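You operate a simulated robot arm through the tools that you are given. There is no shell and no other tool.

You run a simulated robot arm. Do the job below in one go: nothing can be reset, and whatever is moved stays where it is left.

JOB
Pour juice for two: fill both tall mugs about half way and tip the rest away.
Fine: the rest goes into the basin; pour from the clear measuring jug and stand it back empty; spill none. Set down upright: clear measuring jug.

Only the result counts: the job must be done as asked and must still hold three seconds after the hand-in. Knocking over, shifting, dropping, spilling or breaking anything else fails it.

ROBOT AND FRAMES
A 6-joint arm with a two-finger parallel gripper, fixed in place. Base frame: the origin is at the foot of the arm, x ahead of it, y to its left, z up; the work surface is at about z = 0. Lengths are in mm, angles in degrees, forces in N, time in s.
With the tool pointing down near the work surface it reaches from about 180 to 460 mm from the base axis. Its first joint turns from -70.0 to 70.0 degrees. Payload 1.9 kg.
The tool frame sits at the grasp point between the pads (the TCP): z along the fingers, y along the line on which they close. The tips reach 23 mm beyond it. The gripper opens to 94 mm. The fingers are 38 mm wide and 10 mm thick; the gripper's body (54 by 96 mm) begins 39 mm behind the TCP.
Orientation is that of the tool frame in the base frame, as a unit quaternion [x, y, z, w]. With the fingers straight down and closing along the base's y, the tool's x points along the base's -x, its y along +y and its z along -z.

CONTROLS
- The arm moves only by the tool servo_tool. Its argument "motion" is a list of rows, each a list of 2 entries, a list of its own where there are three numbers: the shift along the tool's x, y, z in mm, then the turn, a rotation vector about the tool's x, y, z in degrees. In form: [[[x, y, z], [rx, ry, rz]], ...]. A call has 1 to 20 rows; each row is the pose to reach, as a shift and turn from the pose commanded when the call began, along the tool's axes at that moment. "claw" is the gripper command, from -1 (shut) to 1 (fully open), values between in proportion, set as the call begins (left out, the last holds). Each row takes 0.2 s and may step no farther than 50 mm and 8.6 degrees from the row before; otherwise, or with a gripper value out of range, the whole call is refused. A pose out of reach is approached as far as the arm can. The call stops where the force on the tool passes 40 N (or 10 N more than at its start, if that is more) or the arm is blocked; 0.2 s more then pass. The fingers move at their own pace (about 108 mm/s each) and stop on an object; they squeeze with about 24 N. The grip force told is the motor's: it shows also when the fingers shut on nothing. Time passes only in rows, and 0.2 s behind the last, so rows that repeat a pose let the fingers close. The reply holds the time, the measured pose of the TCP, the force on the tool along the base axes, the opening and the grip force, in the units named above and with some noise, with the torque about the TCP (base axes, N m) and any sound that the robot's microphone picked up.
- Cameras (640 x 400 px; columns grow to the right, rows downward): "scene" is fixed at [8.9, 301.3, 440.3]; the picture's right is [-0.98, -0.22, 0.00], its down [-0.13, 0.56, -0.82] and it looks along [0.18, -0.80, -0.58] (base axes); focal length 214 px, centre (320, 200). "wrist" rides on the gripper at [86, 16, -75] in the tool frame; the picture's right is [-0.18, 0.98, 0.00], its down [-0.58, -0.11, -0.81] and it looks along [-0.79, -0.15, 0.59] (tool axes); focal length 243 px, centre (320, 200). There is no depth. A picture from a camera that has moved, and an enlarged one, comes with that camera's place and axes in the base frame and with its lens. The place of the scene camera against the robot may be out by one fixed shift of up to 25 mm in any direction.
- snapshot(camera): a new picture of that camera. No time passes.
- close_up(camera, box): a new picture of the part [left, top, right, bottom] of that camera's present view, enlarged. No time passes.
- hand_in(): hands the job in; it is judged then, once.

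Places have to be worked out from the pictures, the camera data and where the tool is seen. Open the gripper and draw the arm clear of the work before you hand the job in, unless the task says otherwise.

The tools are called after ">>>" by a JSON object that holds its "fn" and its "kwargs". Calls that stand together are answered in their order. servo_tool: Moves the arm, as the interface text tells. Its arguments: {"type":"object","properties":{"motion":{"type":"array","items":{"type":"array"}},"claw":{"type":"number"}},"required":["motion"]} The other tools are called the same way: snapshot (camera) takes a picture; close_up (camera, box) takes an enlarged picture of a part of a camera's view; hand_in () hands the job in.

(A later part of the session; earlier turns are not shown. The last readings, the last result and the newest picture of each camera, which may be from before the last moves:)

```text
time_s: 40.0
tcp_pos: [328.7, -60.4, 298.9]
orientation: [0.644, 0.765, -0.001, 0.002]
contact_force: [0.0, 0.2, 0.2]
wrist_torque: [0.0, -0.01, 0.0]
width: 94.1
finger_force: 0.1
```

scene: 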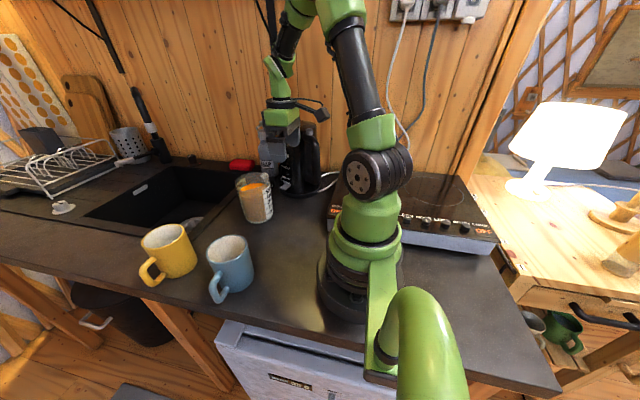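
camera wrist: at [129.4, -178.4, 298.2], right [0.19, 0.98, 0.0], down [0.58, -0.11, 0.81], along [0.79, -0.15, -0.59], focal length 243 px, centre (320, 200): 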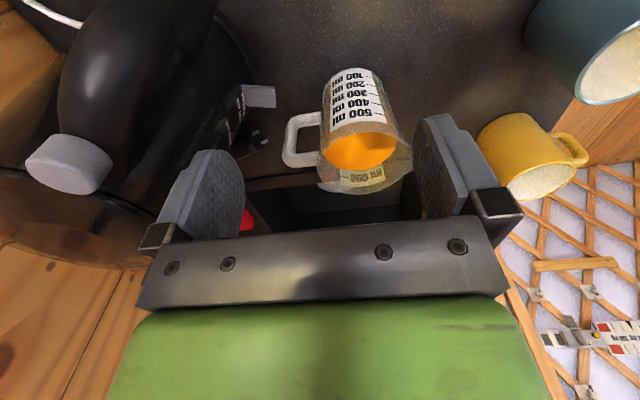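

I now rehearse the yellow-mug pour path (tilt 45° → 75° → 90°) empty, with the tool well above the mug.

>>> {"fn": "servo_tool", "kwargs": {"motion": [[[-5, 20, 14], [0, -7.5, 0]], [[-10, 40, 28], [0, -15, 0]], [[-15, 60, 42], [0, -22.5, 0]], [[-20, 80, 56], [0, -30, 0]], [[-26, 101, 69], [0, -37.5, 0]], [[-26, 101, 69], [0, -45, 0]], [[-13, 101, 67], [0, -52.5, 0]], [[0, 101, 64], [0, -60, 0]], [[13, 101, 62], [0, -67.5, 0]], [[26, 101, 59], [0, -75, 0]], [[42, 101, 54], [0, -82.5, 0]], [[58, 101, 49], [0, -90, 0]], [[58, 101, 49], [0, -90, 0]]]}}

>>> {"fn": "snapshot", "kwargs": {"camera": "scene"}}

```text
time_s: 42.8
tcp_pos: [419.8, 15.4, 251.1]
orientation: [0.456, 0.539, -0.457, 0.542]
contact_force: [0.2, 0.6, -0.4]
wrist_torque: [-0.03, 0.0, 0.0]
width: 94.1
finger_force: 0.0
```

```text
taken
```

scene: 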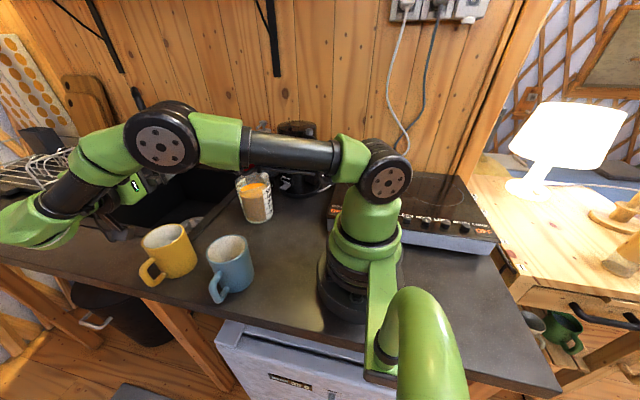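

The yellow-mug path works fully. I return upright the same way, then rehearse the basin pour.

>>> {"fn": "servo_tool", "kwargs": {"motion": [[[-4, -8, 5], [0, 7.5, 0]], [[-8, -17, 10], [0, 15, 0]], [[-12, -25, 14.5], [0, 22.5, 0]], [[-16, -34, 19], [0, 30, 0]], [[-20, -42, 24], [0, 37.5, 0]], [[-24, -50, 29], [0, 45, 0]], [[-29, -59, 34], [0, 52.5, 0]], [[-33, -67, 39], [0, 60, 0]], [[-37, -76, 43.5], [0, 67.5, 0]], [[-41, -84, 48], [0, 75, 0]], [[-45, -93, 53], [0, 82.5, 0]], [[-49, -101, 58], [0, 90, 0]], [[-49, -101, 58], [0, 90, 0]]]}}

>>> {"fn": "servo_tool", "kwargs": {"motion": [[[0, 0, 0], [0, 0, -8]], [[0, 0, 0], [0, 0, -16]], [[0, 0, 0], [0, 0, -24]], [[0, 0, 0], [0, 0, -32]], [[0, 0, 0], [0, 0, -40]], [[0, 0, 0], [0, 0, -40]]]}}

```text
time_s: 45.6
tcp_pos: [328.8, -59.6, 299.7]
orientation: [0.644, 0.765, 0.001, 0.0]
contact_force: [-0.4, -0.1, 0.2]
wrist_torque: [-0.02, -0.02, 0.02]
width: 94.0
finger_force: 0.1
```

```text
time_s: 47.0
tcp_pos: [329.1, -59.8, 298.9]
orientation: [0.343, 0.939, -0.001, 0.001]
contact_force: [0.4, -0.6, 0.3]
wrist_torque: [0.02, -0.03, -0.01]
width: 94.0
finger_force: 0.0
```

Now the basin rehearsal: tilt progressively while extending over the basin to a 105° tilt.

>>> {"fn": "servo_tool", "kwargs": {"motion": [[[-20, 4, 10], [0, -7.5, 0]], [[-40, 8, 20], [0, -15, 0]], [[-60, 11, 30], [0, -22.5, 0]], [[-80, 15, 39], [0, -30, 0]], [[-117, 25, 48], [0, -37.5, 0]], [[-155, 35, 57], [0, -45, 0]], [[-192, 45, 66], [0, -52.5, 0]], [[-229, 55, 74], [0, -60, 0]], [[-234, 65, 77], [0, -67.5, 0]], [[-239, 75, 79], [0, -75, 0]], [[-221, 75, 79], [0, -82.5, 0]], [[-204, 75, 79], [0, -90, 0]], [[-186, 75, 79], [0, -97.5, 0]], [[-167, 75, 79], [0, -105, 0]], [[-167, 75, 79], [0, -105, 0]]]}}

>>> {"fn": "snapshot", "kwargs": {"camera": "scene"}}

>>> {"fn": "snapshot", "kwargs": {"camera": "wrist"}}

```text
time_s: 50.2
tcp_pos: [529.1, -98.2, 224.7]
orientation: [0.211, 0.571, -0.275, 0.744]
contact_force: [0.2, 0.0, 0.0]
wrist_torque: [-0.04, -0.01, -0.06]
width: 94.1
finger_force: 0.1
out of reach, approached as far as the arm can: row 14, 15
```

```text
taken
```

scene: 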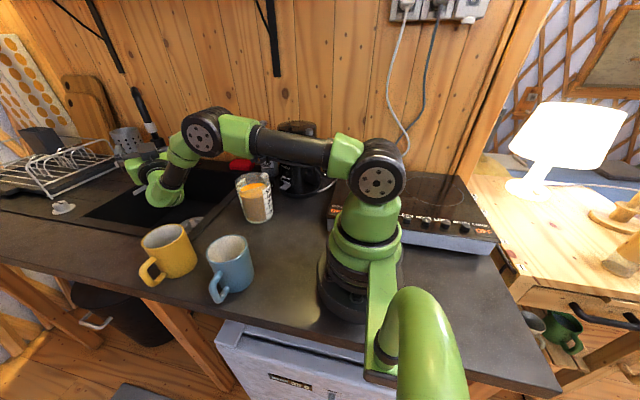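

```text
taken
camera wrist: at [501.6, -53.1, 120.2], right [0.6, 0.78, 0.18], down [-0.78, 0.52, 0.35], along [0.18, -0.35, 0.92], focal length 243 px, centre (320, 200)
```

wrist: 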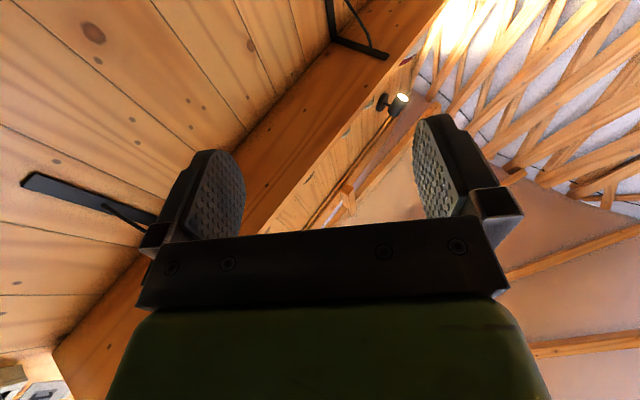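

The basin pour is reachable up to about 98–105°. I return to upright near the centre.

>>> {"fn": "servo_tool", "kwargs": {"motion": [[[-8.4, -7.1, -10.9], [0, 7.5, 0]], [[-16.8, -14.2, -21.8], [0, 15, 0]], [[-25.2, -21.3, -32.7], [0, 22.5, 0]], [[-33.5, -28.4, -43.5], [0, 30, 0]], [[-42, -35.5, -54.4], [0, 37.5, 0]], [[-50.3, -42.6, -65.3], [0, 45, 0]], [[-58.7, -49.8, -76.2], [0, 52.5, 0]], [[-67.1, -56.9, -87.1], [0, 60, 0]], [[-75.5, -64, -98], [0, 67.5, 0]], [[-83.9, -71, -108.9], [0, 75, 0]], [[-92.2, -78.2, -119.7], [0, 82.5, 0]], [[-100.6, -85.3, -130.6], [0, 90, 0]], [[-109, -92.4, -141.5], [0, 97.5, 0]], [[-117.4, -99.5, -152.4], [0, 105, 0]], [[-117.4, -99.5, -152.4], [0, 105, 0]]]}}

```text
time_s: 53.4
tcp_pos: [329.1, -60.4, 297.3]
orientation: [0.343, 0.939, 0.0, 0.0]
contact_force: [0.0, -0.4, 1.0]
wrist_torque: [0.0, 0.0, -0.01]
width: 93.8
finger_force: 0.2
```

Upright again. Now I narrow the gripper to about 30 mm and move above the handle with the closing direction along x.

>>> {"fn": "servo_tool", "kwargs": {"motion": [[[-16, -22, 5], [0, 0, 7.2]], [[-32, -44, 15], [0, 0, 14.4]], [[-47, -66, 30], [0, 0, 21.6]], [[-63, -88, 45], [0, 0, 28.8]], [[-79, -110, 60], [0, 0, 36]], [[-95, -132, 75], [0, 0, 43.2]], [[-110.7, -154.6, 90], [0, 0, 50]], [[-110.7, -154.6, 97], [0, 0, 50]], [[-110.7, -154.6, 97], [0, 0, 50]]], "claw": -0.36}}

>>> {"fn": "snapshot", "kwargs": {"camera": "wrist"}}

>>> {"fn": "snapshot", "kwargs": {"camera": "scene"}}

```text
time_s: 55.4
tcp_pos: [312.8, -249.6, 201.5]
orientation: [0.709, 0.706, 0.0, 0.001]
contact_force: [-0.2, -0.6, 0.3]
wrist_torque: [0.03, 0.0, 0.02]
width: 30.2
finger_force: 0.0
```

```text
taken
camera wrist: at [328.7, -162.4, 274.5], right [0.98, -0.19, 0.0], down [-0.11, -0.58, 0.81], along [-0.15, -0.79, -0.59], focal length 243 px, centre (320, 200)
```

wrist: 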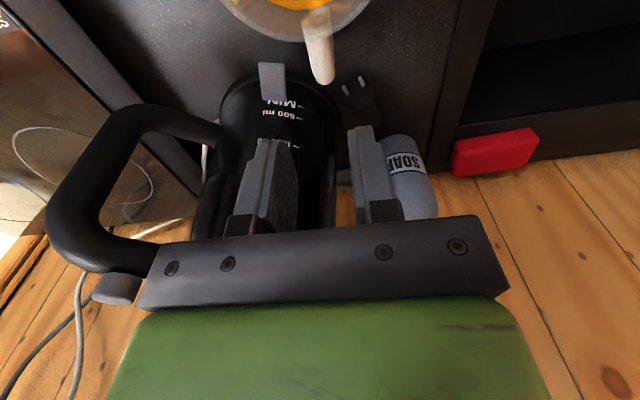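

```text
taken
```

scene: 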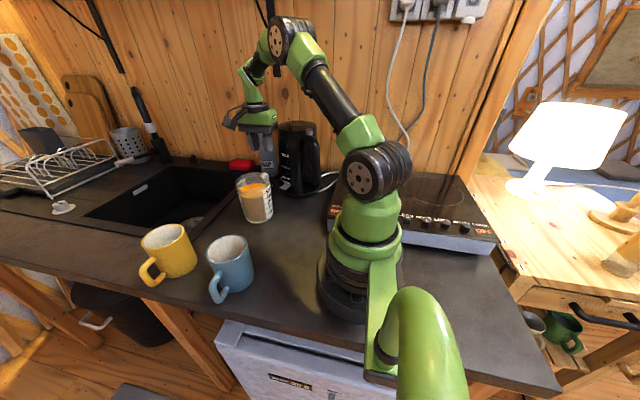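

The handle is visible just ahead of the finger gap. I zoom to check lateral alignment before descending.

>>> {"fn": "close_up", "kwargs": {"camera": "wrist", "box": [220, 0, 420, 140]}}

>>> {"fn": "close_up", "kwargs": {"camera": "scene", "box": [210, 90, 340, 220]}}

```text
2.86 times, centred on (320, 70) of wrist
camera zoom: at [328.7, -162.4, 274.5], right [0.98, -0.19, 0.0], down [-0.11, -0.58, 0.81], along [-0.15, -0.79, -0.59], focal length 693 px, centre (320, 571)
```

zoom: 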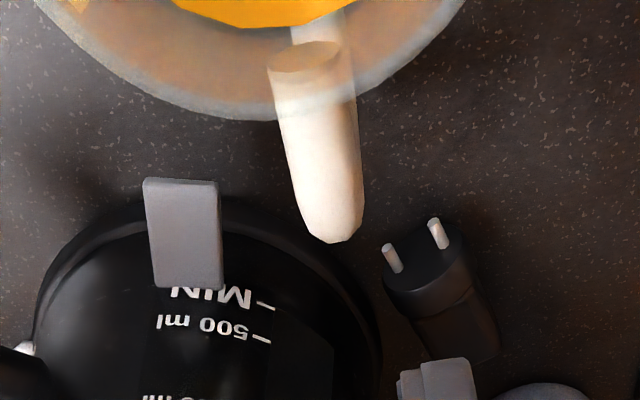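

```text
3.08 times, centred on (275, 155) of scene
camera zoom: at [8.9, 301.3, 440.3], right [-0.98, -0.22, 0.0], down [-0.13, 0.56, -0.82], along [0.18, -0.8, -0.58], focal length 660 px, centre (458, 338)
```

zoom: 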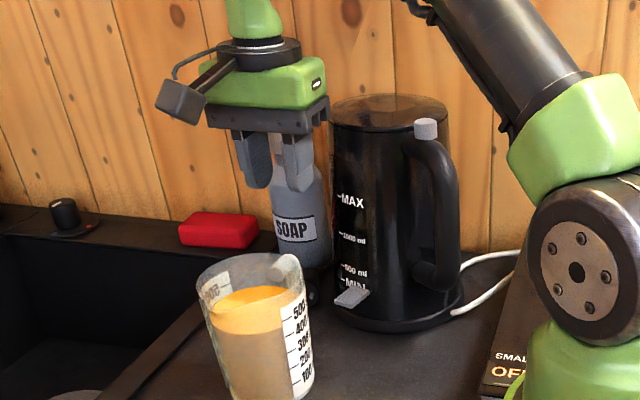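

The handle centre is at x ≈ 316, y from -219 to -255. I shift 2 mm and descend to just above the handle to check the alignment.

>>> {"fn": "servo_tool", "kwargs": {"motion": [[[0, 1, 15], [0, 0, 0]], [[0, 2, 30], [0, 0, 0]], [[0, 2, 45], [0, 0, 0]], [[0, 2, 58], [0, 0, 0]], [[0, 2, 68], [0, 0, 0]], [[0, 2, 68], [0, 0, 0]]]}}

>>> {"fn": "snapshot", "kwargs": {"camera": "wrist"}}

>>> {"fn": "close_up", "kwargs": {"camera": "wrist", "box": [220, 60, 420, 240]}}

>>> {"fn": "close_up", "kwargs": {"camera": "scene", "box": [210, 110, 310, 230]}}

```text
time_s: 56.8
tcp_pos: [316.8, -248.6, 133.8]
orientation: [0.709, 0.705, 0.0, 0.001]
contact_force: [-0.3, 0.4, 0.1]
wrist_torque: [0.02, 0.0, -0.01]
width: 30.1
finger_force: 0.1
```

```text
taken
camera wrist: at [331.6, -161.7, 206.7], right [0.98, -0.19, 0.0], down [-0.11, -0.58, 0.81], along [-0.15, -0.79, -0.59], focal length 243 px, centre (320, 200)
```

wrist: 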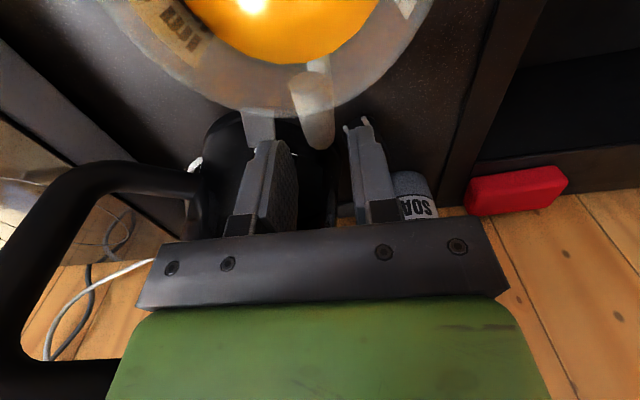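

```text
2.22 times, centred on (320, 150) of wrist
camera zoom: at [331.6, -161.7, 206.7], right [0.98, -0.19, 0.0], down [-0.11, -0.58, 0.81], along [-0.15, -0.79, -0.59], focal length 539 px, centre (320, 311)
```

zoom: 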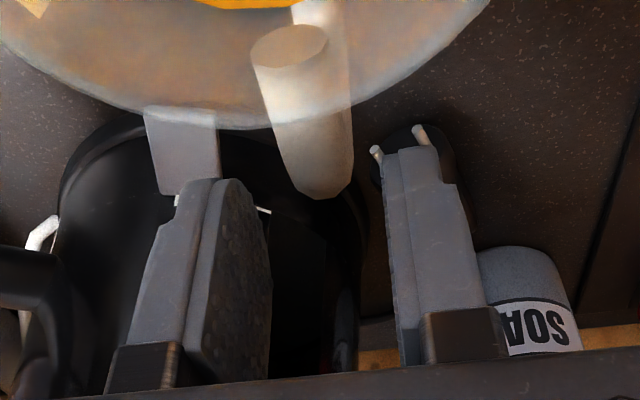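

```text
3.33 times, centred on (260, 170) of scene
camera zoom: at [8.9, 301.3, 440.3], right [-0.98, -0.22, 0.0], down [-0.13, 0.56, -0.82], along [0.18, -0.8, -0.58], focal length 715 px, centre (520, 300)
```

zoom: 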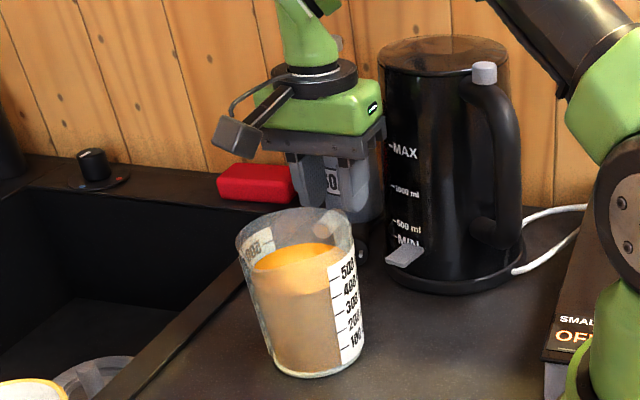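

Alignment is good with about 7 mm clearance on each side. I descend slowly to z ≈ 80 with a 2 mm shift outward so the palm clears the rim.

>>> {"fn": "servo_tool", "kwargs": {"motion": [[[-1, -0.5, 7], [0, 0, 0]], [[-2, -0.5, 14], [0, 0, 0]], [[-2, -0.5, 21], [0, 0, 0]], [[-2, -0.5, 28], [0, 0, 0]], [[-2, -0.5, 35], [0, 0, 0]], [[-2, -0.5, 42], [0, 0, 0]], [[-2, -0.5, 48], [0, 0, 0]], [[-2, -0.5, 53], [0, 0, 0]], [[-2, -0.5, 53], [0, 0, 0]]]}}

>>> {"fn": "snapshot", "kwargs": {"camera": "wrist"}}

>>> {"fn": "close_up", "kwargs": {"camera": "scene", "box": [210, 110, 310, 230]}}

```text
time_s: 58.8
tcp_pos: [315.2, -252.2, 81.1]
orientation: [0.709, 0.705, 0.0, 0.001]
contact_force: [-0.5, -0.4, 0.2]
wrist_torque: [0.0, -0.01, 0.0]
width: 30.1
finger_force: 0.1
```

```text
taken
camera wrist: at [331.2, -164.4, 153.9], right [0.98, -0.19, 0.0], down [-0.11, -0.58, 0.81], along [-0.15, -0.79, -0.59], focal length 243 px, centre (320, 200)
```

wrist: 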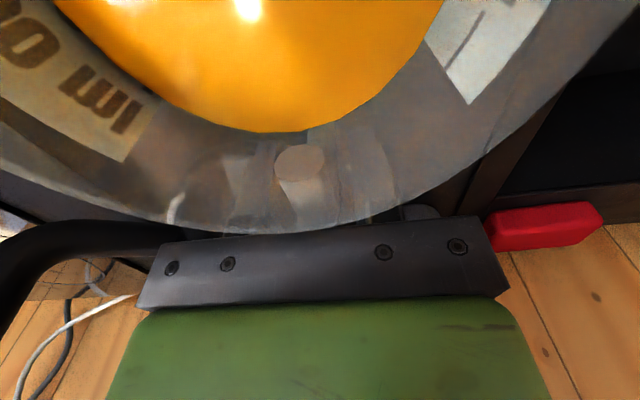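

```text
3.33 times, centred on (260, 170) of scene
camera zoom: at [8.9, 301.3, 440.3], right [-0.98, -0.22, 0.0], down [-0.13, 0.56, -0.82], along [0.18, -0.8, -0.58], focal length 715 px, centre (520, 300)
```

zoom: 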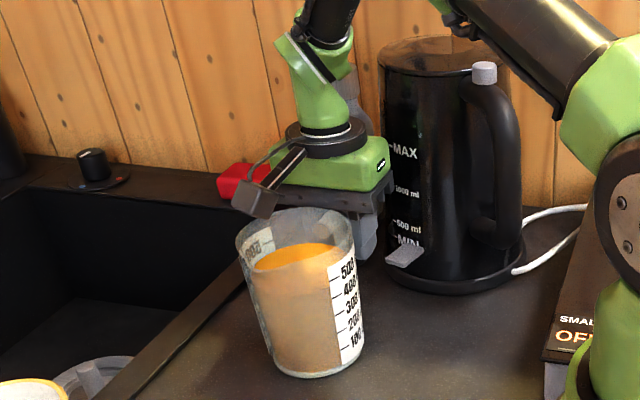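

No contact so far and the handle lies between the fingers. I close the gripper in place.

>>> {"fn": "servo_tool", "kwargs": {"motion": [[[0, 0, 0], [0, 0, 0]], [[0, 0, 0], [0, 0, 0]], [[0, 0, 0], [0, 0, 0]], [[0, 0, 0], [0, 0, 0]]], "claw": -1}}

>>> {"fn": "close_up", "kwargs": {"camera": "scene", "box": [210, 110, 310, 230]}}

```text
time_s: 59.8
tcp_pos: [315.4, -253.1, 80.8]
orientation: [0.71, 0.704, 0.001, 0.001]
contact_force: [-0.2, -1.7, 0.6]
wrist_torque: [-0.05, 0.05, -0.03]
width: 15.8
finger_force: 24.4
```

```text
3.33 times, centred on (260, 170) of scene
camera zoom: at [8.9, 301.3, 440.3], right [-0.98, -0.22, 0.0], down [-0.13, 0.56, -0.82], along [0.18, -0.8, -0.58], focal length 715 px, centre (520, 300)
```

zoom: 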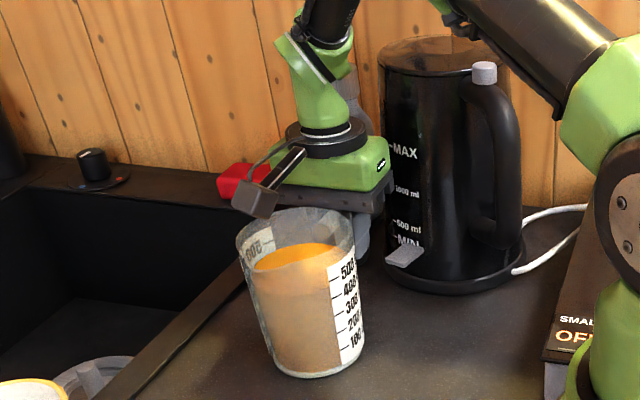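

The handle is held (15.8 mm, 24 N). I lift just 4 mm as a droop test.

>>> {"fn": "servo_tool", "kwargs": {"motion": [[[0, 0, -2], [0, 0, 0]], [[0, 0, -4], [0, 0, 0]], [[0, 0, -4], [0, 0, 0]]]}}

>>> {"fn": "close_up", "kwargs": {"camera": "scene", "box": [210, 110, 310, 230]}}

>>> {"fn": "snapshot", "kwargs": {"camera": "wrist"}}

```text
time_s: 60.6
tcp_pos: [316.2, -252.3, 85.3]
orientation: [0.709, 0.705, -0.001, 0.002]
contact_force: [0.2, -0.3, -1.2]
wrist_torque: [-0.12, -0.01, 0.01]
width: 15.3
finger_force: 23.7
```

```text
3.33 times, centred on (260, 170) of scene
camera zoom: at [8.9, 301.3, 440.3], right [-0.98, -0.22, 0.0], down [-0.13, 0.56, -0.82], along [0.18, -0.8, -0.58], focal length 715 px, centre (520, 300)
```

zoom: 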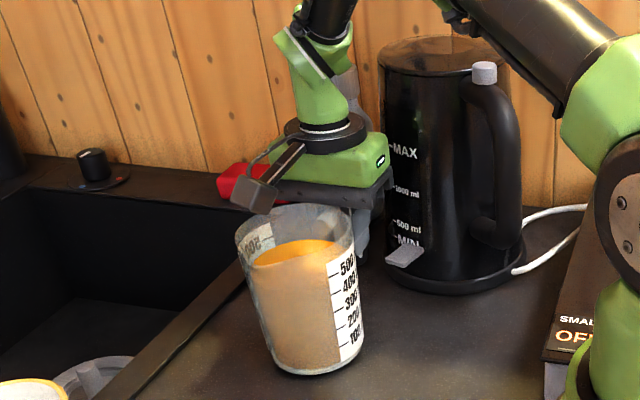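

```text
taken
camera wrist: at [331.1, -164.4, 157.8], right [0.98, -0.19, 0.0], down [-0.11, -0.58, 0.81], along [-0.15, -0.79, -0.59], focal length 243 px, centre (320, 200)
```

wrist: 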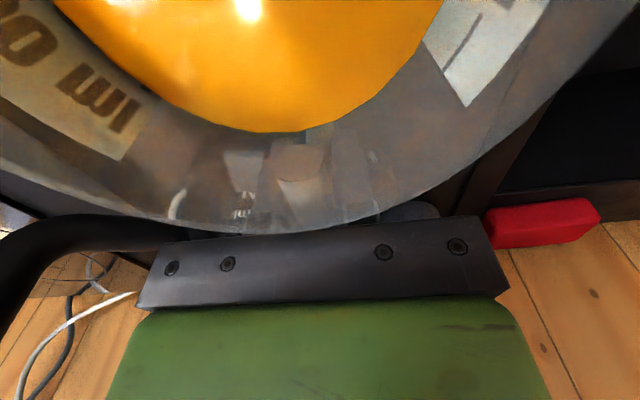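

The jug moved with the gripper and the view in the gripper frame is unchanged. I lift another 8 mm to check the carried weight and droop.

>>> {"fn": "servo_tool", "kwargs": {"motion": [[[0, 0, -4], [0, 0, 0]], [[0, 0, -8], [0, 0, 0]], [[0, 0, -8], [0, 0, 0]]]}}

>>> {"fn": "close_up", "kwargs": {"camera": "scene", "box": [210, 110, 310, 230]}}

>>> {"fn": "snapshot", "kwargs": {"camera": "wrist"}}

```text
time_s: 61.4
tcp_pos: [315.3, -252.1, 92.3]
orientation: [0.709, 0.705, -0.001, 0.0]
contact_force: [0.2, -0.4, -0.8]
wrist_torque: [-0.08, 0.02, -0.02]
width: 15.6
finger_force: 24.1
```

```text
3.33 times, centred on (260, 170) of scene
camera zoom: at [8.9, 301.3, 440.3], right [-0.98, -0.22, 0.0], down [-0.13, 0.56, -0.82], along [0.18, -0.8, -0.58], focal length 715 px, centre (520, 300)
```

zoom: 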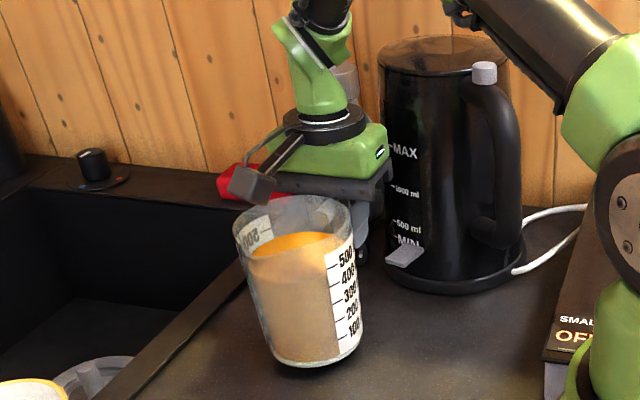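

```text
taken
camera wrist: at [331.0, -164.4, 166.0], right [0.98, -0.19, 0.0], down [-0.11, -0.58, 0.81], along [-0.15, -0.79, -0.59], focal length 243 px, centre (320, 200)
```

wrist: 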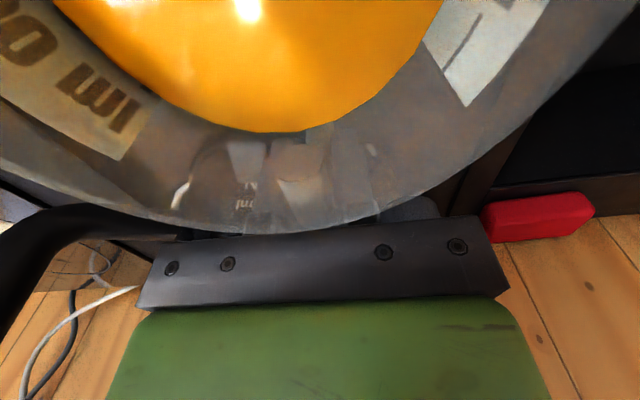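

The jug is airborne with no droop, and it is light. I lift it straight up, then carry it upright to behind the blue mug at (261, 47), keeping it high.

>>> {"fn": "servo_tool", "kwargs": {"motion": [[[0, 0, -15], [0, 0, 0]], [[0, 0, -35], [0, 0, 0]], [[0, 0, -57], [0, 0, 0]], [[0, 0, -79], [0, 0, 0]], [[0, 0, -100], [0, 0, 0]], [[0, 0, -115], [0, 0, 0]], [[0, 0, -120], [0, 0, 0]], [[10, -4, -120], [0, 0, 0]], [[30, -11, -120], [0, 0, 0]], [[52, -18, -120], [0, 0, 0]], [[74, -26, -120], [0, 0, 0]], [[96, -34, -120], [0, 0, 0]], [[118, -42, -120], [0, 0, 0]], [[138, -49, -120], [0, 0, 0]], [[151, -53, -120], [0, 0, 0]], [[157, -55.5, -120], [0, 0, 0]], [[157, -55.5, -120], [0, 0, 0]]]}}

>>> {"fn": "snapshot", "kwargs": {"camera": "scene"}}

>>> {"fn": "snapshot", "kwargs": {"camera": "wrist"}}

```text
time_s: 65.0
tcp_pos: [261.5, -94.9, 213.0]
orientation: [0.709, 0.705, 0.0, 0.002]
contact_force: [-0.2, -0.1, -0.9]
wrist_torque: [-0.08, -0.01, -0.04]
width: 15.7
finger_force: 24.4
```

```text
taken
```

scene: 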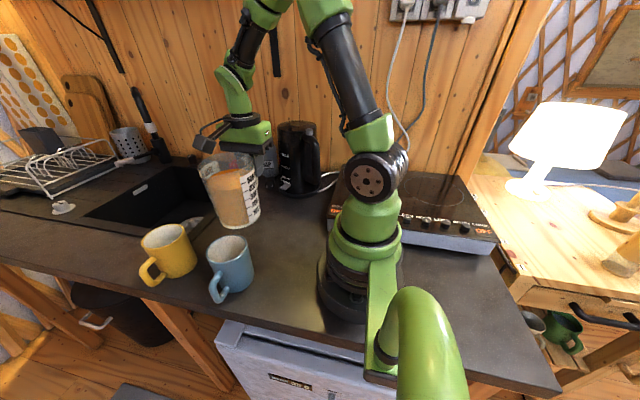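

```text
taken
camera wrist: at [276.5, -6.8, 286.1], right [0.98, -0.19, 0.0], down [-0.11, -0.58, 0.81], along [-0.15, -0.79, -0.59], focal length 243 px, centre (320, 200)
```

wrist: 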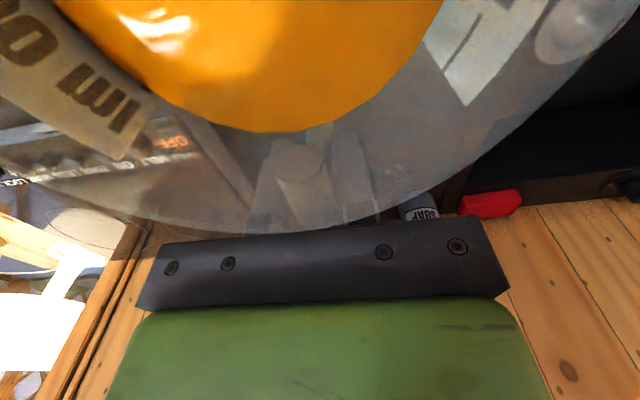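

The jug is upright behind the blue mug. I zoom in the scene view to check the lip against the mug.

>>> {"fn": "close_up", "kwargs": {"camera": "scene", "box": [130, 120, 290, 310]}}

>>> {"fn": "close_up", "kwargs": {"camera": "scene", "box": [185, 140, 275, 240]}}

```text
2.11 times, centred on (210, 215) of scene
camera zoom: at [8.9, 301.3, 440.3], right [-0.98, -0.22, 0.0], down [-0.13, 0.56, -0.82], along [0.18, -0.8, -0.58], focal length 452 px, centre (552, 168)
```

zoom: 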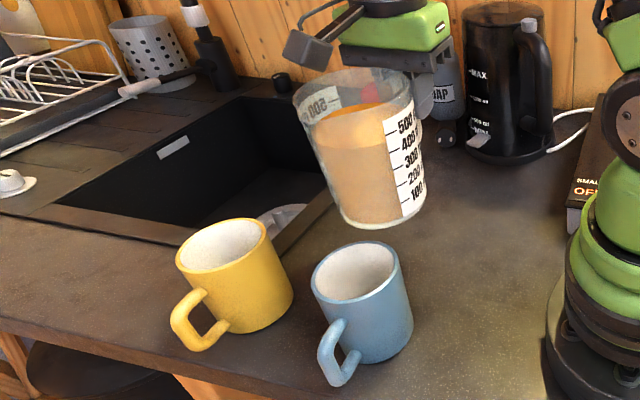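

```text
4.00 times, centred on (230, 190) of scene
camera zoom: at [8.9, 301.3, 440.3], right [-0.98, -0.22, 0.0], down [-0.13, 0.56, -0.82], along [0.18, -0.8, -0.58], focal length 858 px, centre (680, 240)
```

zoom: 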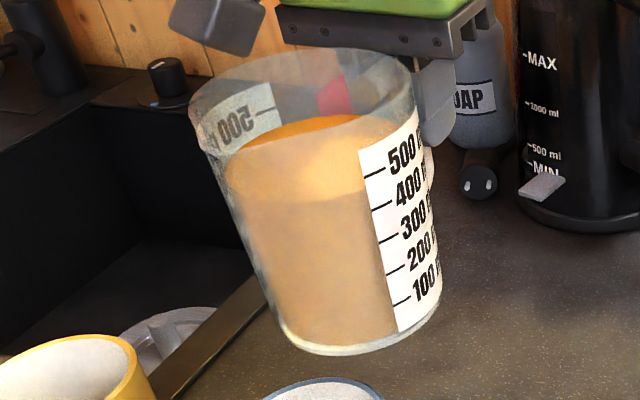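

The jug tracks the predicted geometry well. I tilt gently to 20° (below the pour-start angle) and check where the lip is relative to the mug.

>>> {"fn": "servo_tool", "kwargs": {"motion": [[[0, 0, 1], [0, -3, 0]], [[0, 0, 3], [0, -7, 0]], [[-1, 0, 5], [0, -11, 0]], [[-1.5, 0, 6], [0, -15, 0]], [[-2, 0, 8], [0, -18, 0]], [[-2, 0, 8], [0, -20, 0]], [[-2, 0, 8], [0, -20, 0]]]}}

>>> {"fn": "close_up", "kwargs": {"camera": "scene", "box": [130, 120, 290, 310]}}

>>> {"fn": "close_up", "kwargs": {"camera": "scene", "box": [180, 150, 270, 280]}}

```text
time_s: 66.6
tcp_pos: [262.1, -96.0, 204.2]
orientation: [0.698, 0.694, -0.124, 0.124]
contact_force: [0.2, 0.0, -1.7]
wrist_torque: [-0.09, 0.02, 0.01]
width: 15.6
finger_force: 23.9
```

```text
2.11 times, centred on (210, 215) of scene
camera zoom: at [8.9, 301.3, 440.3], right [-0.98, -0.22, 0.0], down [-0.13, 0.56, -0.82], along [0.18, -0.8, -0.58], focal length 452 px, centre (552, 168)
```

zoom: 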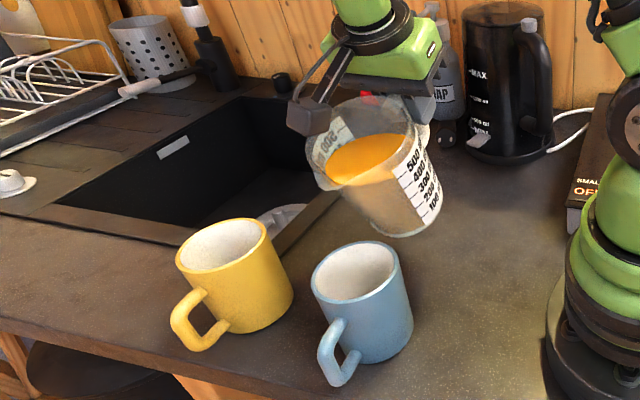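

```text
3.08 times, centred on (225, 215) of scene
camera zoom: at [8.9, 301.3, 440.3], right [-0.98, -0.22, 0.0], down [-0.13, 0.56, -0.82], along [0.18, -0.8, -0.58], focal length 660 px, centre (612, 154)
```

zoom: 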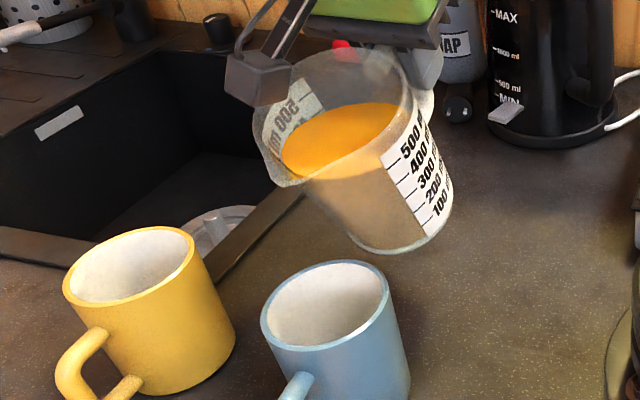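

The liquid stays level and nothing has poured yet. I zoom on the lip area to calibrate the lip position before going further.

>>> {"fn": "close_up", "kwargs": {"camera": "scene", "box": [195, 155, 265, 205]}}

>>> {"fn": "close_up", "kwargs": {"camera": "scene", "box": [190, 210, 270, 310]}}

```text
8.00 times, centred on (230, 180) of scene
camera zoom: at [8.9, 301.3, 440.3], right [-0.98, -0.22, 0.0], down [-0.13, 0.56, -0.82], along [0.18, -0.8, -0.58], focal length 1716 px, centre (1040, 360)
```

zoom: 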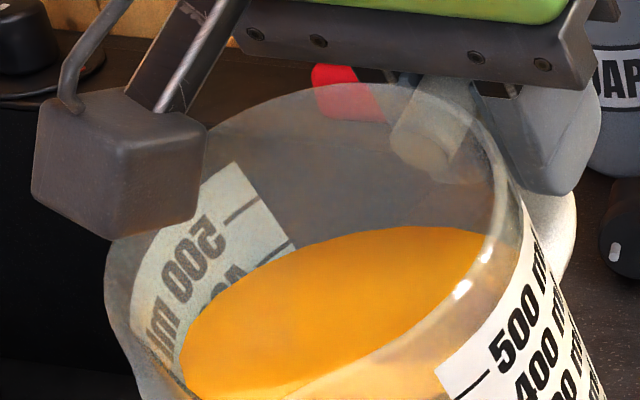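

```text
4.00 times, centred on (230, 260) of scene
camera zoom: at [8.9, 301.3, 440.3], right [-0.98, -0.22, 0.0], down [-0.13, 0.56, -0.82], along [0.18, -0.8, -0.58], focal length 858 px, centre (680, -40)
```

zoom: 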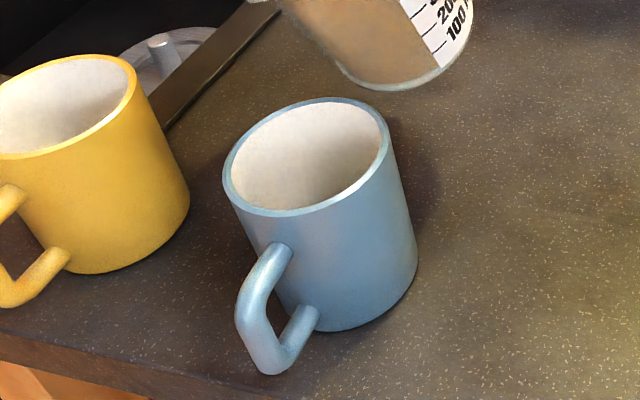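

>>> {"fn": "close_up", "kwargs": {"camera": "scene", "box": [190, 185, 260, 230]}}

```text
8.89 times, centred on (225, 208) of scene
camera zoom: at [8.9, 301.3, 440.3], right [-0.98, -0.22, 0.0], down [-0.13, 0.56, -0.82], along [0.18, -0.8, -0.58], focal length 1906 px, centre (1164, 133)
```

zoom: 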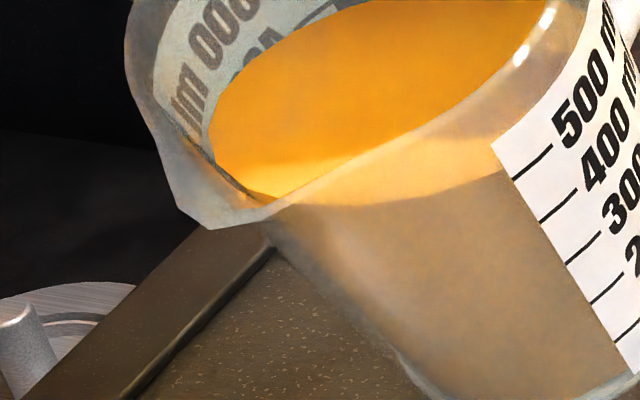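

The lip is above the blue mug (lip ≈ (263, 52), mug centre ≈ (264, 47)), and the liquid surface is still clear of the lip. I continue slowly to 30°.

>>> {"fn": "servo_tool", "kwargs": {"motion": [[[0, 0, 3], [0, -2, 0]], [[0, 0, 7], [0, -4, 0]], [[0.5, 0, 10], [0, -6, 0]], [[1, 0, 11], [0, -8, 0]], [[2, 0, 11], [0, -10, 0]], [[2, 0, 11], [0, -10, 0]], [[2, 0, 11], [0, -10, 0]]]}}

>>> {"fn": "close_up", "kwargs": {"camera": "scene", "box": [170, 160, 270, 300]}}

>>> {"fn": "close_up", "kwargs": {"camera": "scene", "box": [190, 185, 260, 230]}}

```text
time_s: 68.2
tcp_pos: [260.0, -97.4, 193.3]
orientation: [0.684, 0.681, -0.184, 0.184]
contact_force: [0.6, 0.5, -1.2]
wrist_torque: [-0.06, 0.0, 0.0]
width: 15.5
finger_force: 24.2
```

```text
2.86 times, centred on (220, 230) of scene
camera zoom: at [8.9, 301.3, 440.3], right [-0.98, -0.22, 0.0], down [-0.13, 0.56, -0.82], along [0.18, -0.8, -0.58], focal length 613 px, centre (606, 114)
```

zoom: 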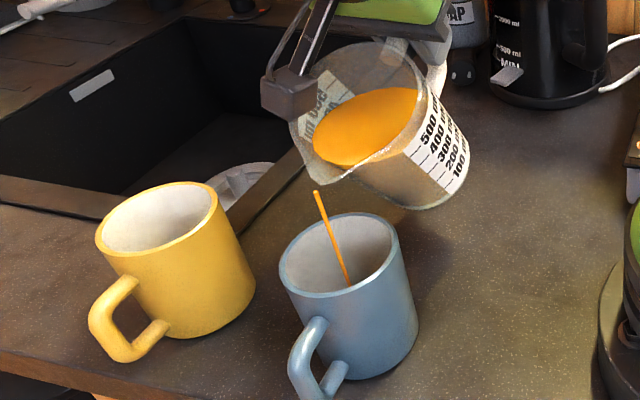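

```text
8.89 times, centred on (225, 208) of scene
camera zoom: at [8.9, 301.3, 440.3], right [-0.98, -0.22, 0.0], down [-0.13, 0.56, -0.82], along [0.18, -0.8, -0.58], focal length 1906 px, centre (1164, 133)
```

zoom: 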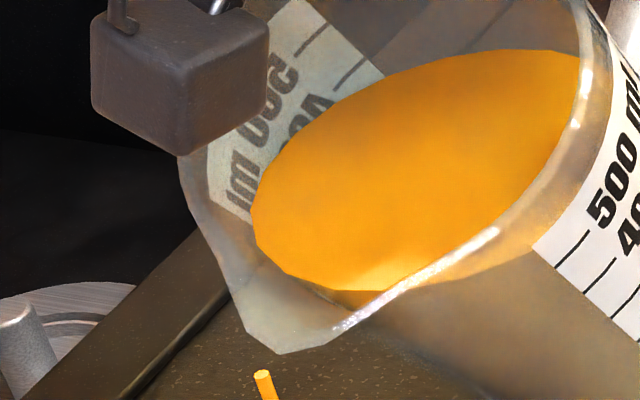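

The stream has started and falls through the centre of the blue mug's opening. I hold still for a bit and watch the flow.

>>> {"fn": "servo_tool", "kwargs": {"motion": [[[0, 0, 0], [0, 0, 0]], [[0, 0, 0], [0, 0, 0]], [[0, 0, 0], [0, 0, 0]], [[0, 0, 0], [0, 0, 0]]]}}

>>> {"fn": "close_up", "kwargs": {"camera": "scene", "box": [170, 160, 270, 300]}}

>>> {"fn": "close_up", "kwargs": {"camera": "scene", "box": [195, 225, 265, 275]}}

```text
time_s: 69.2
tcp_pos: [260.7, -97.5, 193.4]
orientation: [0.685, 0.681, -0.184, 0.183]
contact_force: [0.1, 0.6, -1.4]
wrist_torque: [-0.09, -0.02, 0.03]
width: 15.5
finger_force: 24.2
```

```text
2.86 times, centred on (220, 230) of scene
camera zoom: at [8.9, 301.3, 440.3], right [-0.98, -0.22, 0.0], down [-0.13, 0.56, -0.82], along [0.18, -0.8, -0.58], focal length 613 px, centre (606, 114)
```

zoom: 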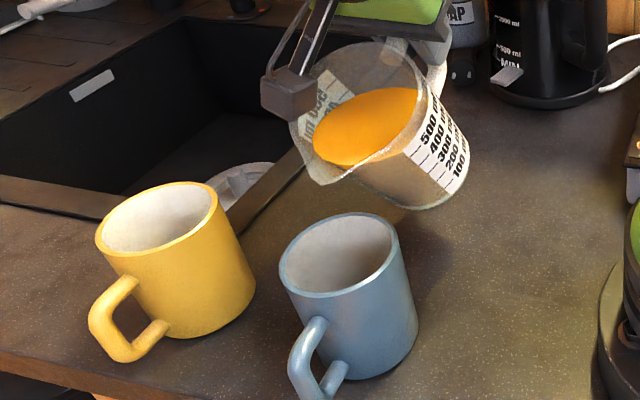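

```text
8.00 times, centred on (230, 250) of scene
camera zoom: at [8.9, 301.3, 440.3], right [-0.98, -0.22, 0.0], down [-0.13, 0.56, -0.82], along [0.18, -0.8, -0.58], focal length 1716 px, centre (1040, -200)
```

zoom: 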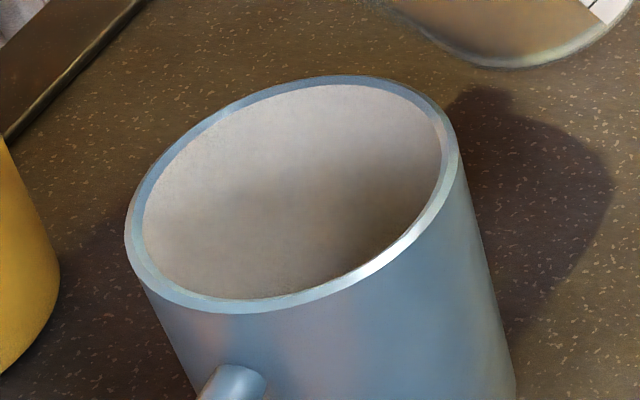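

The flow is self-limiting at fixed tilt, so volume can be metered by angle. I tilt on slowly to 36° while keeping the lip over the mug centre.

>>> {"fn": "servo_tool", "kwargs": {"motion": [[[0.1, 0, -0.7], [0, -0.8, 0]], [[0.3, 0, -1.5], [0, -1.6, 0]], [[0.4, 0, -2.3], [0, -2.4, 0]], [[0.5, 0, -3.2], [0, -3.2, 0]], [[0.7, 0, -4.2], [0, -4, 0]], [[0.9, 0, -5.3], [0, -5, 0]], [[1.2, 0, -6.5], [0, -6, 0]]]}}

>>> {"fn": "close_up", "kwargs": {"camera": "scene", "box": [170, 160, 270, 300]}}

>>> {"fn": "close_up", "kwargs": {"camera": "scene", "box": [195, 225, 265, 275]}}

```text
time_s: 70.8
tcp_pos: [261.0, -92.7, 197.4]
orientation: [0.674, 0.671, -0.219, 0.219]
contact_force: [0.4, -0.2, -1.5]
wrist_torque: [-0.07, 0.02, 0.02]
width: 15.6
finger_force: 23.7
```

```text
2.86 times, centred on (220, 230) of scene
camera zoom: at [8.9, 301.3, 440.3], right [-0.98, -0.22, 0.0], down [-0.13, 0.56, -0.82], along [0.18, -0.8, -0.58], focal length 613 px, centre (606, 114)
```

zoom: 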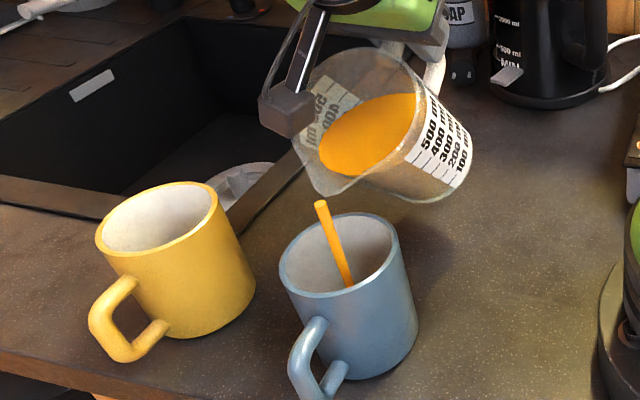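

```text
8.00 times, centred on (230, 250) of scene
camera zoom: at [8.9, 301.3, 440.3], right [-0.98, -0.22, 0.0], down [-0.13, 0.56, -0.82], along [0.18, -0.8, -0.58], focal length 1716 px, centre (1040, -200)
```

zoom: 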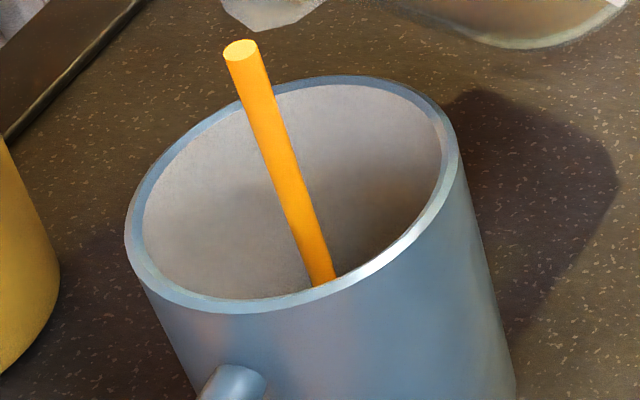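

The stream enters near the centre of the mug. I hold to let it settle and then check levels.

>>> {"fn": "servo_tool", "kwargs": {"motion": [[[0, 0, 0], [0, 0, 0]], [[0, 0, 0], [0, 0, 0]], [[0, 0, 0], [0, 0, 0]], [[0, 0, 0], [0, 0, 0]], [[0, 0, 0], [0, 0, 0]]]}}

>>> {"fn": "close_up", "kwargs": {"camera": "scene", "box": [170, 160, 270, 300]}}

>>> {"fn": "close_up", "kwargs": {"camera": "scene", "box": [195, 225, 265, 275]}}

```text
time_s: 72.0
tcp_pos: [260.7, -93.6, 199.1]
orientation: [0.674, 0.671, -0.219, 0.218]
contact_force: [0.6, -0.1, -1.3]
wrist_torque: [-0.06, 0.04, -0.01]
width: 15.5
finger_force: 24.3
```

```text
2.86 times, centred on (220, 230) of scene
camera zoom: at [8.9, 301.3, 440.3], right [-0.98, -0.22, 0.0], down [-0.13, 0.56, -0.82], along [0.18, -0.8, -0.58], focal length 613 px, centre (606, 114)
```

zoom: 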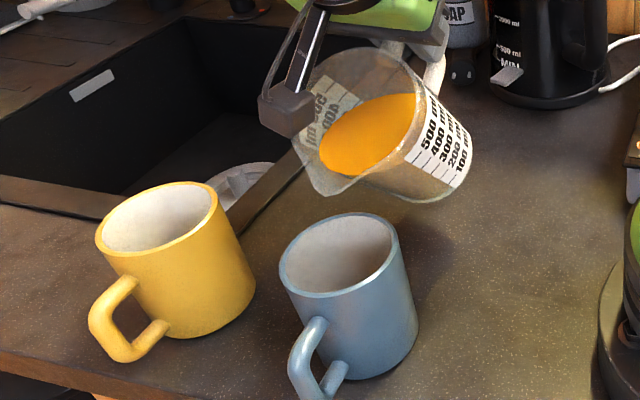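

```text
8.00 times, centred on (230, 250) of scene
camera zoom: at [8.9, 301.3, 440.3], right [-0.98, -0.22, 0.0], down [-0.13, 0.56, -0.82], along [0.18, -0.8, -0.58], focal length 1716 px, centre (1040, -200)
```

zoom: 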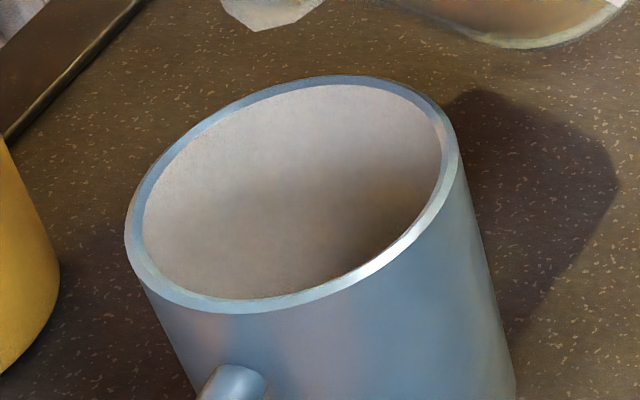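

Still stable and clean. I go on to 46° at about 1° per step, then hold.

>>> {"fn": "servo_tool", "kwargs": {"motion": [[[0.15, 0, -1.4], [0, -1, 0]], [[0.3, 0, -2.8], [0, -2, 0]], [[0.5, 0, -4.2], [0, -3, 0]], [[0.65, 0, -5.7], [0, -4, 0]], [[0.8, 0, -7.1], [0, -5, 0]], [[1, 0, -8.5], [0, -6, 0]], [[1.3, 0, -10.1], [0, -7, 0]], [[1.5, 0, -11.7], [0, -8, 0]], [[1.8, 0, -13.2], [0, -9, 0]], [[2.1, 0, -14.8], [0, -10, 0]], [[2.1, 0, -14.8], [0, -10, 0]]]}}

>>> {"fn": "close_up", "kwargs": {"camera": "scene", "box": [170, 160, 270, 300]}}

>>> {"fn": "close_up", "kwargs": {"camera": "scene", "box": [195, 225, 265, 275]}}

```text
time_s: 74.4
tcp_pos: [259.8, -84.0, 210.2]
orientation: [0.652, 0.649, -0.277, 0.277]
contact_force: [0.5, -0.5, -1.5]
wrist_torque: [-0.05, 0.02, 0.0]
width: 15.8
finger_force: 24.0
```

```text
2.86 times, centred on (220, 230) of scene
camera zoom: at [8.9, 301.3, 440.3], right [-0.98, -0.22, 0.0], down [-0.13, 0.56, -0.82], along [0.18, -0.8, -0.58], focal length 613 px, centre (606, 114)
```

zoom: 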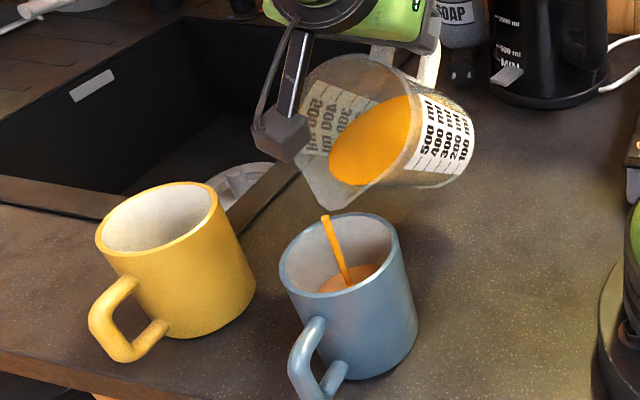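

```text
8.00 times, centred on (230, 250) of scene
camera zoom: at [8.9, 301.3, 440.3], right [-0.98, -0.22, 0.0], down [-0.13, 0.56, -0.82], along [0.18, -0.8, -0.58], focal length 1716 px, centre (1040, -200)
```

zoom: 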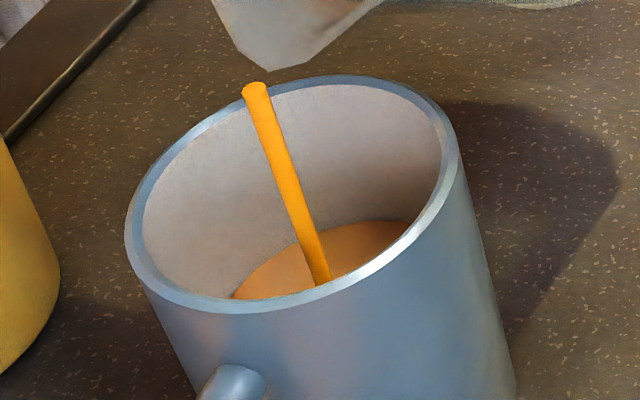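

The juice is now visible in the blue mug, at roughly 40 %. I let the flow settle and measure again.

>>> {"fn": "servo_tool", "kwargs": {"motion": [[[0, 0, 0], [0, 0, 0]], [[0, 0, 0], [0, 0, 0]], [[0, 0, 0], [0, 0, 0]], [[0, 0, 0], [0, 0, 0]], [[0, 0, 0], [0, 0, 0]]]}}

>>> {"fn": "close_up", "kwargs": {"camera": "scene", "box": [195, 225, 265, 275]}}

>>> {"fn": "close_up", "kwargs": {"camera": "scene", "box": [195, 225, 265, 325]}}

```text
time_s: 75.6
tcp_pos: [260.7, -83.6, 208.9]
orientation: [0.653, 0.648, -0.278, 0.276]
contact_force: [-0.2, 0.7, -0.4]
wrist_torque: [-0.07, 0.03, 0.01]
width: 15.8
finger_force: 24.1
```

```text
8.00 times, centred on (230, 250) of scene
camera zoom: at [8.9, 301.3, 440.3], right [-0.98, -0.22, 0.0], down [-0.13, 0.56, -0.82], along [0.18, -0.8, -0.58], focal length 1716 px, centre (1040, -200)
```

zoom: 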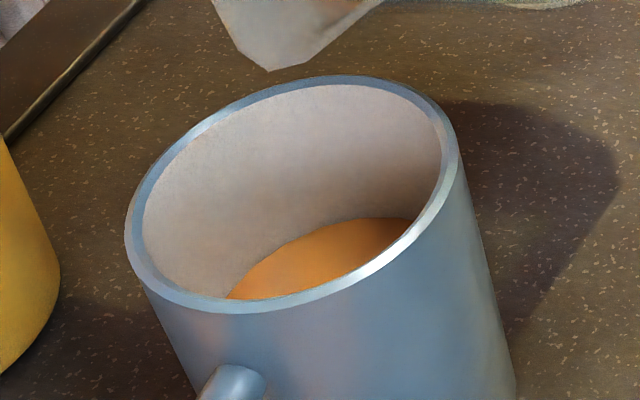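

```text
4.00 times, centred on (230, 275) of scene
camera zoom: at [8.9, 301.3, 440.3], right [-0.98, -0.22, 0.0], down [-0.13, 0.56, -0.82], along [0.18, -0.8, -0.58], focal length 858 px, centre (680, -100)
```

zoom: 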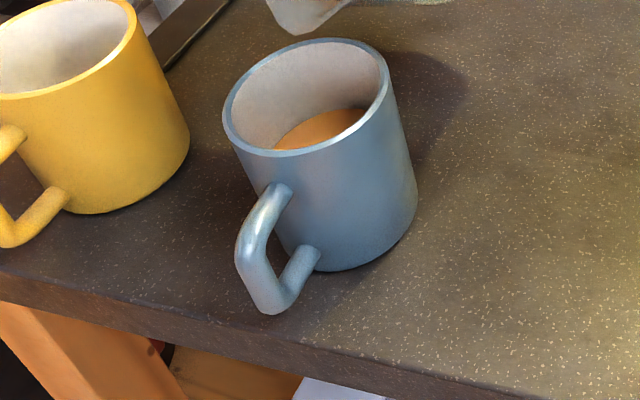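

Blue is at about 42 % (juice 54 mm below a 98 mm high rim). I tilt 2.4° more and let it settle.

>>> {"fn": "servo_tool", "kwargs": {"motion": [[[0, 0, -1.4], [0, -0.6, 0]], [[0, 0, -2.8], [0, -1.2, 0]], [[0, 0, -4.2], [0, -1.8, 0]], [[0, 0, -5.6], [0, -2.4, 0]], [[0, 0, -5.6], [0, -2.4, 0]], [[0, 0, -5.6], [0, -2.4, 0]], [[0, 0, -5.6], [0, -2.4, 0]], [[0, 0, -5.6], [0, -2.4, 0]], [[0, 0, -5.6], [0, -2.4, 0]]]}}

>>> {"fn": "close_up", "kwargs": {"camera": "scene", "box": [195, 225, 265, 275]}}

>>> {"fn": "close_up", "kwargs": {"camera": "scene", "box": [170, 160, 270, 300]}}

```text
time_s: 77.6
tcp_pos: [260.1, -79.2, 214.0]
orientation: [0.646, 0.643, -0.291, 0.29]
contact_force: [-0.5, 0.4, -2.0]
wrist_torque: [-0.02, 0.02, 0.01]
width: 16.0
finger_force: 24.0
```

```text
8.00 times, centred on (230, 250) of scene
camera zoom: at [8.9, 301.3, 440.3], right [-0.98, -0.22, 0.0], down [-0.13, 0.56, -0.82], along [0.18, -0.8, -0.58], focal length 1716 px, centre (1040, -200)
```

zoom: 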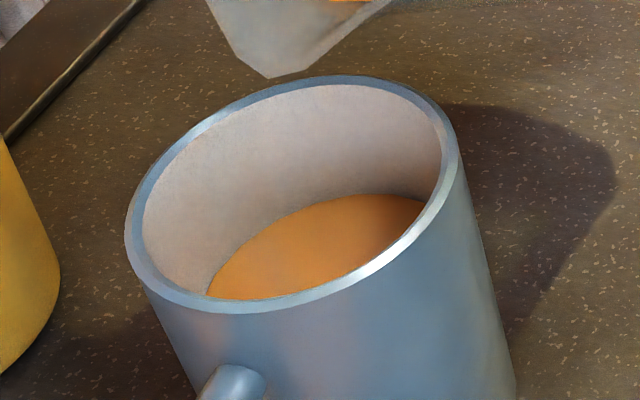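

```text
2.86 times, centred on (220, 230) of scene
camera zoom: at [8.9, 301.3, 440.3], right [-0.98, -0.22, 0.0], down [-0.13, 0.56, -0.82], along [0.18, -0.8, -0.58], focal length 613 px, centre (606, 114)
```

zoom: 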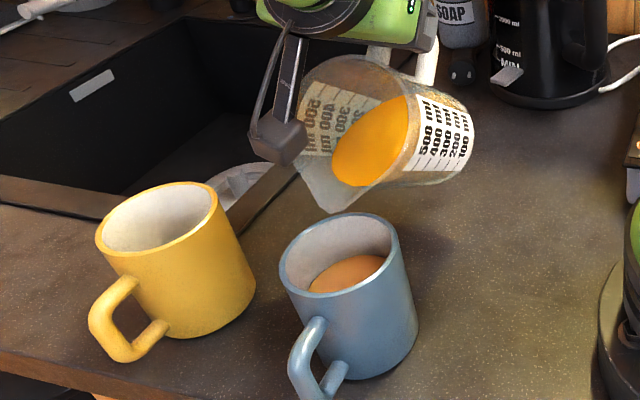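

Blue is now at about half (juice ~44–46 mm below the rim of ~98 mm). I untilt with a lift to stop the flow and clear the mug.

>>> {"fn": "servo_tool", "kwargs": {"motion": [[[-5, 0, -0.5], [0, 3, 0]], [[-10, 0, -1], [0, 6, 0]], [[-15, 0, -1.6], [0, 9, 0]], [[-20, 0, -2.1], [0, 11.5, 0]], [[-25.7, 0, -2.7], [0, 13.5, 0]], [[-25.7, 0, -2.7], [0, 13.5, 0]]]}}

>>> {"fn": "close_up", "kwargs": {"camera": "scene", "box": [120, 150, 290, 310]}}

```text
time_s: 79.0
tcp_pos: [260.6, -94.5, 234.6]
orientation: [0.676, 0.673, -0.212, 0.212]
contact_force: [0.9, 0.7, -1.0]
wrist_torque: [-0.06, 0.04, 0.02]
width: 15.8
finger_force: 24.3
```

```text
2.50 times, centred on (205, 230) of scene
camera zoom: at [8.9, 301.3, 440.3], right [-0.98, -0.22, 0.0], down [-0.13, 0.56, -0.82], along [0.18, -0.8, -0.58], focal length 536 px, centre (608, 125)
```

zoom: 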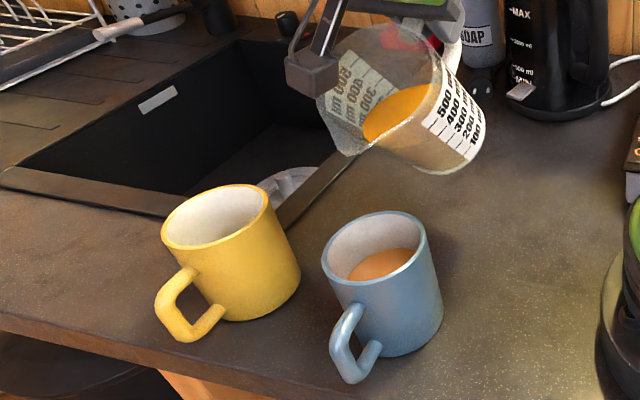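

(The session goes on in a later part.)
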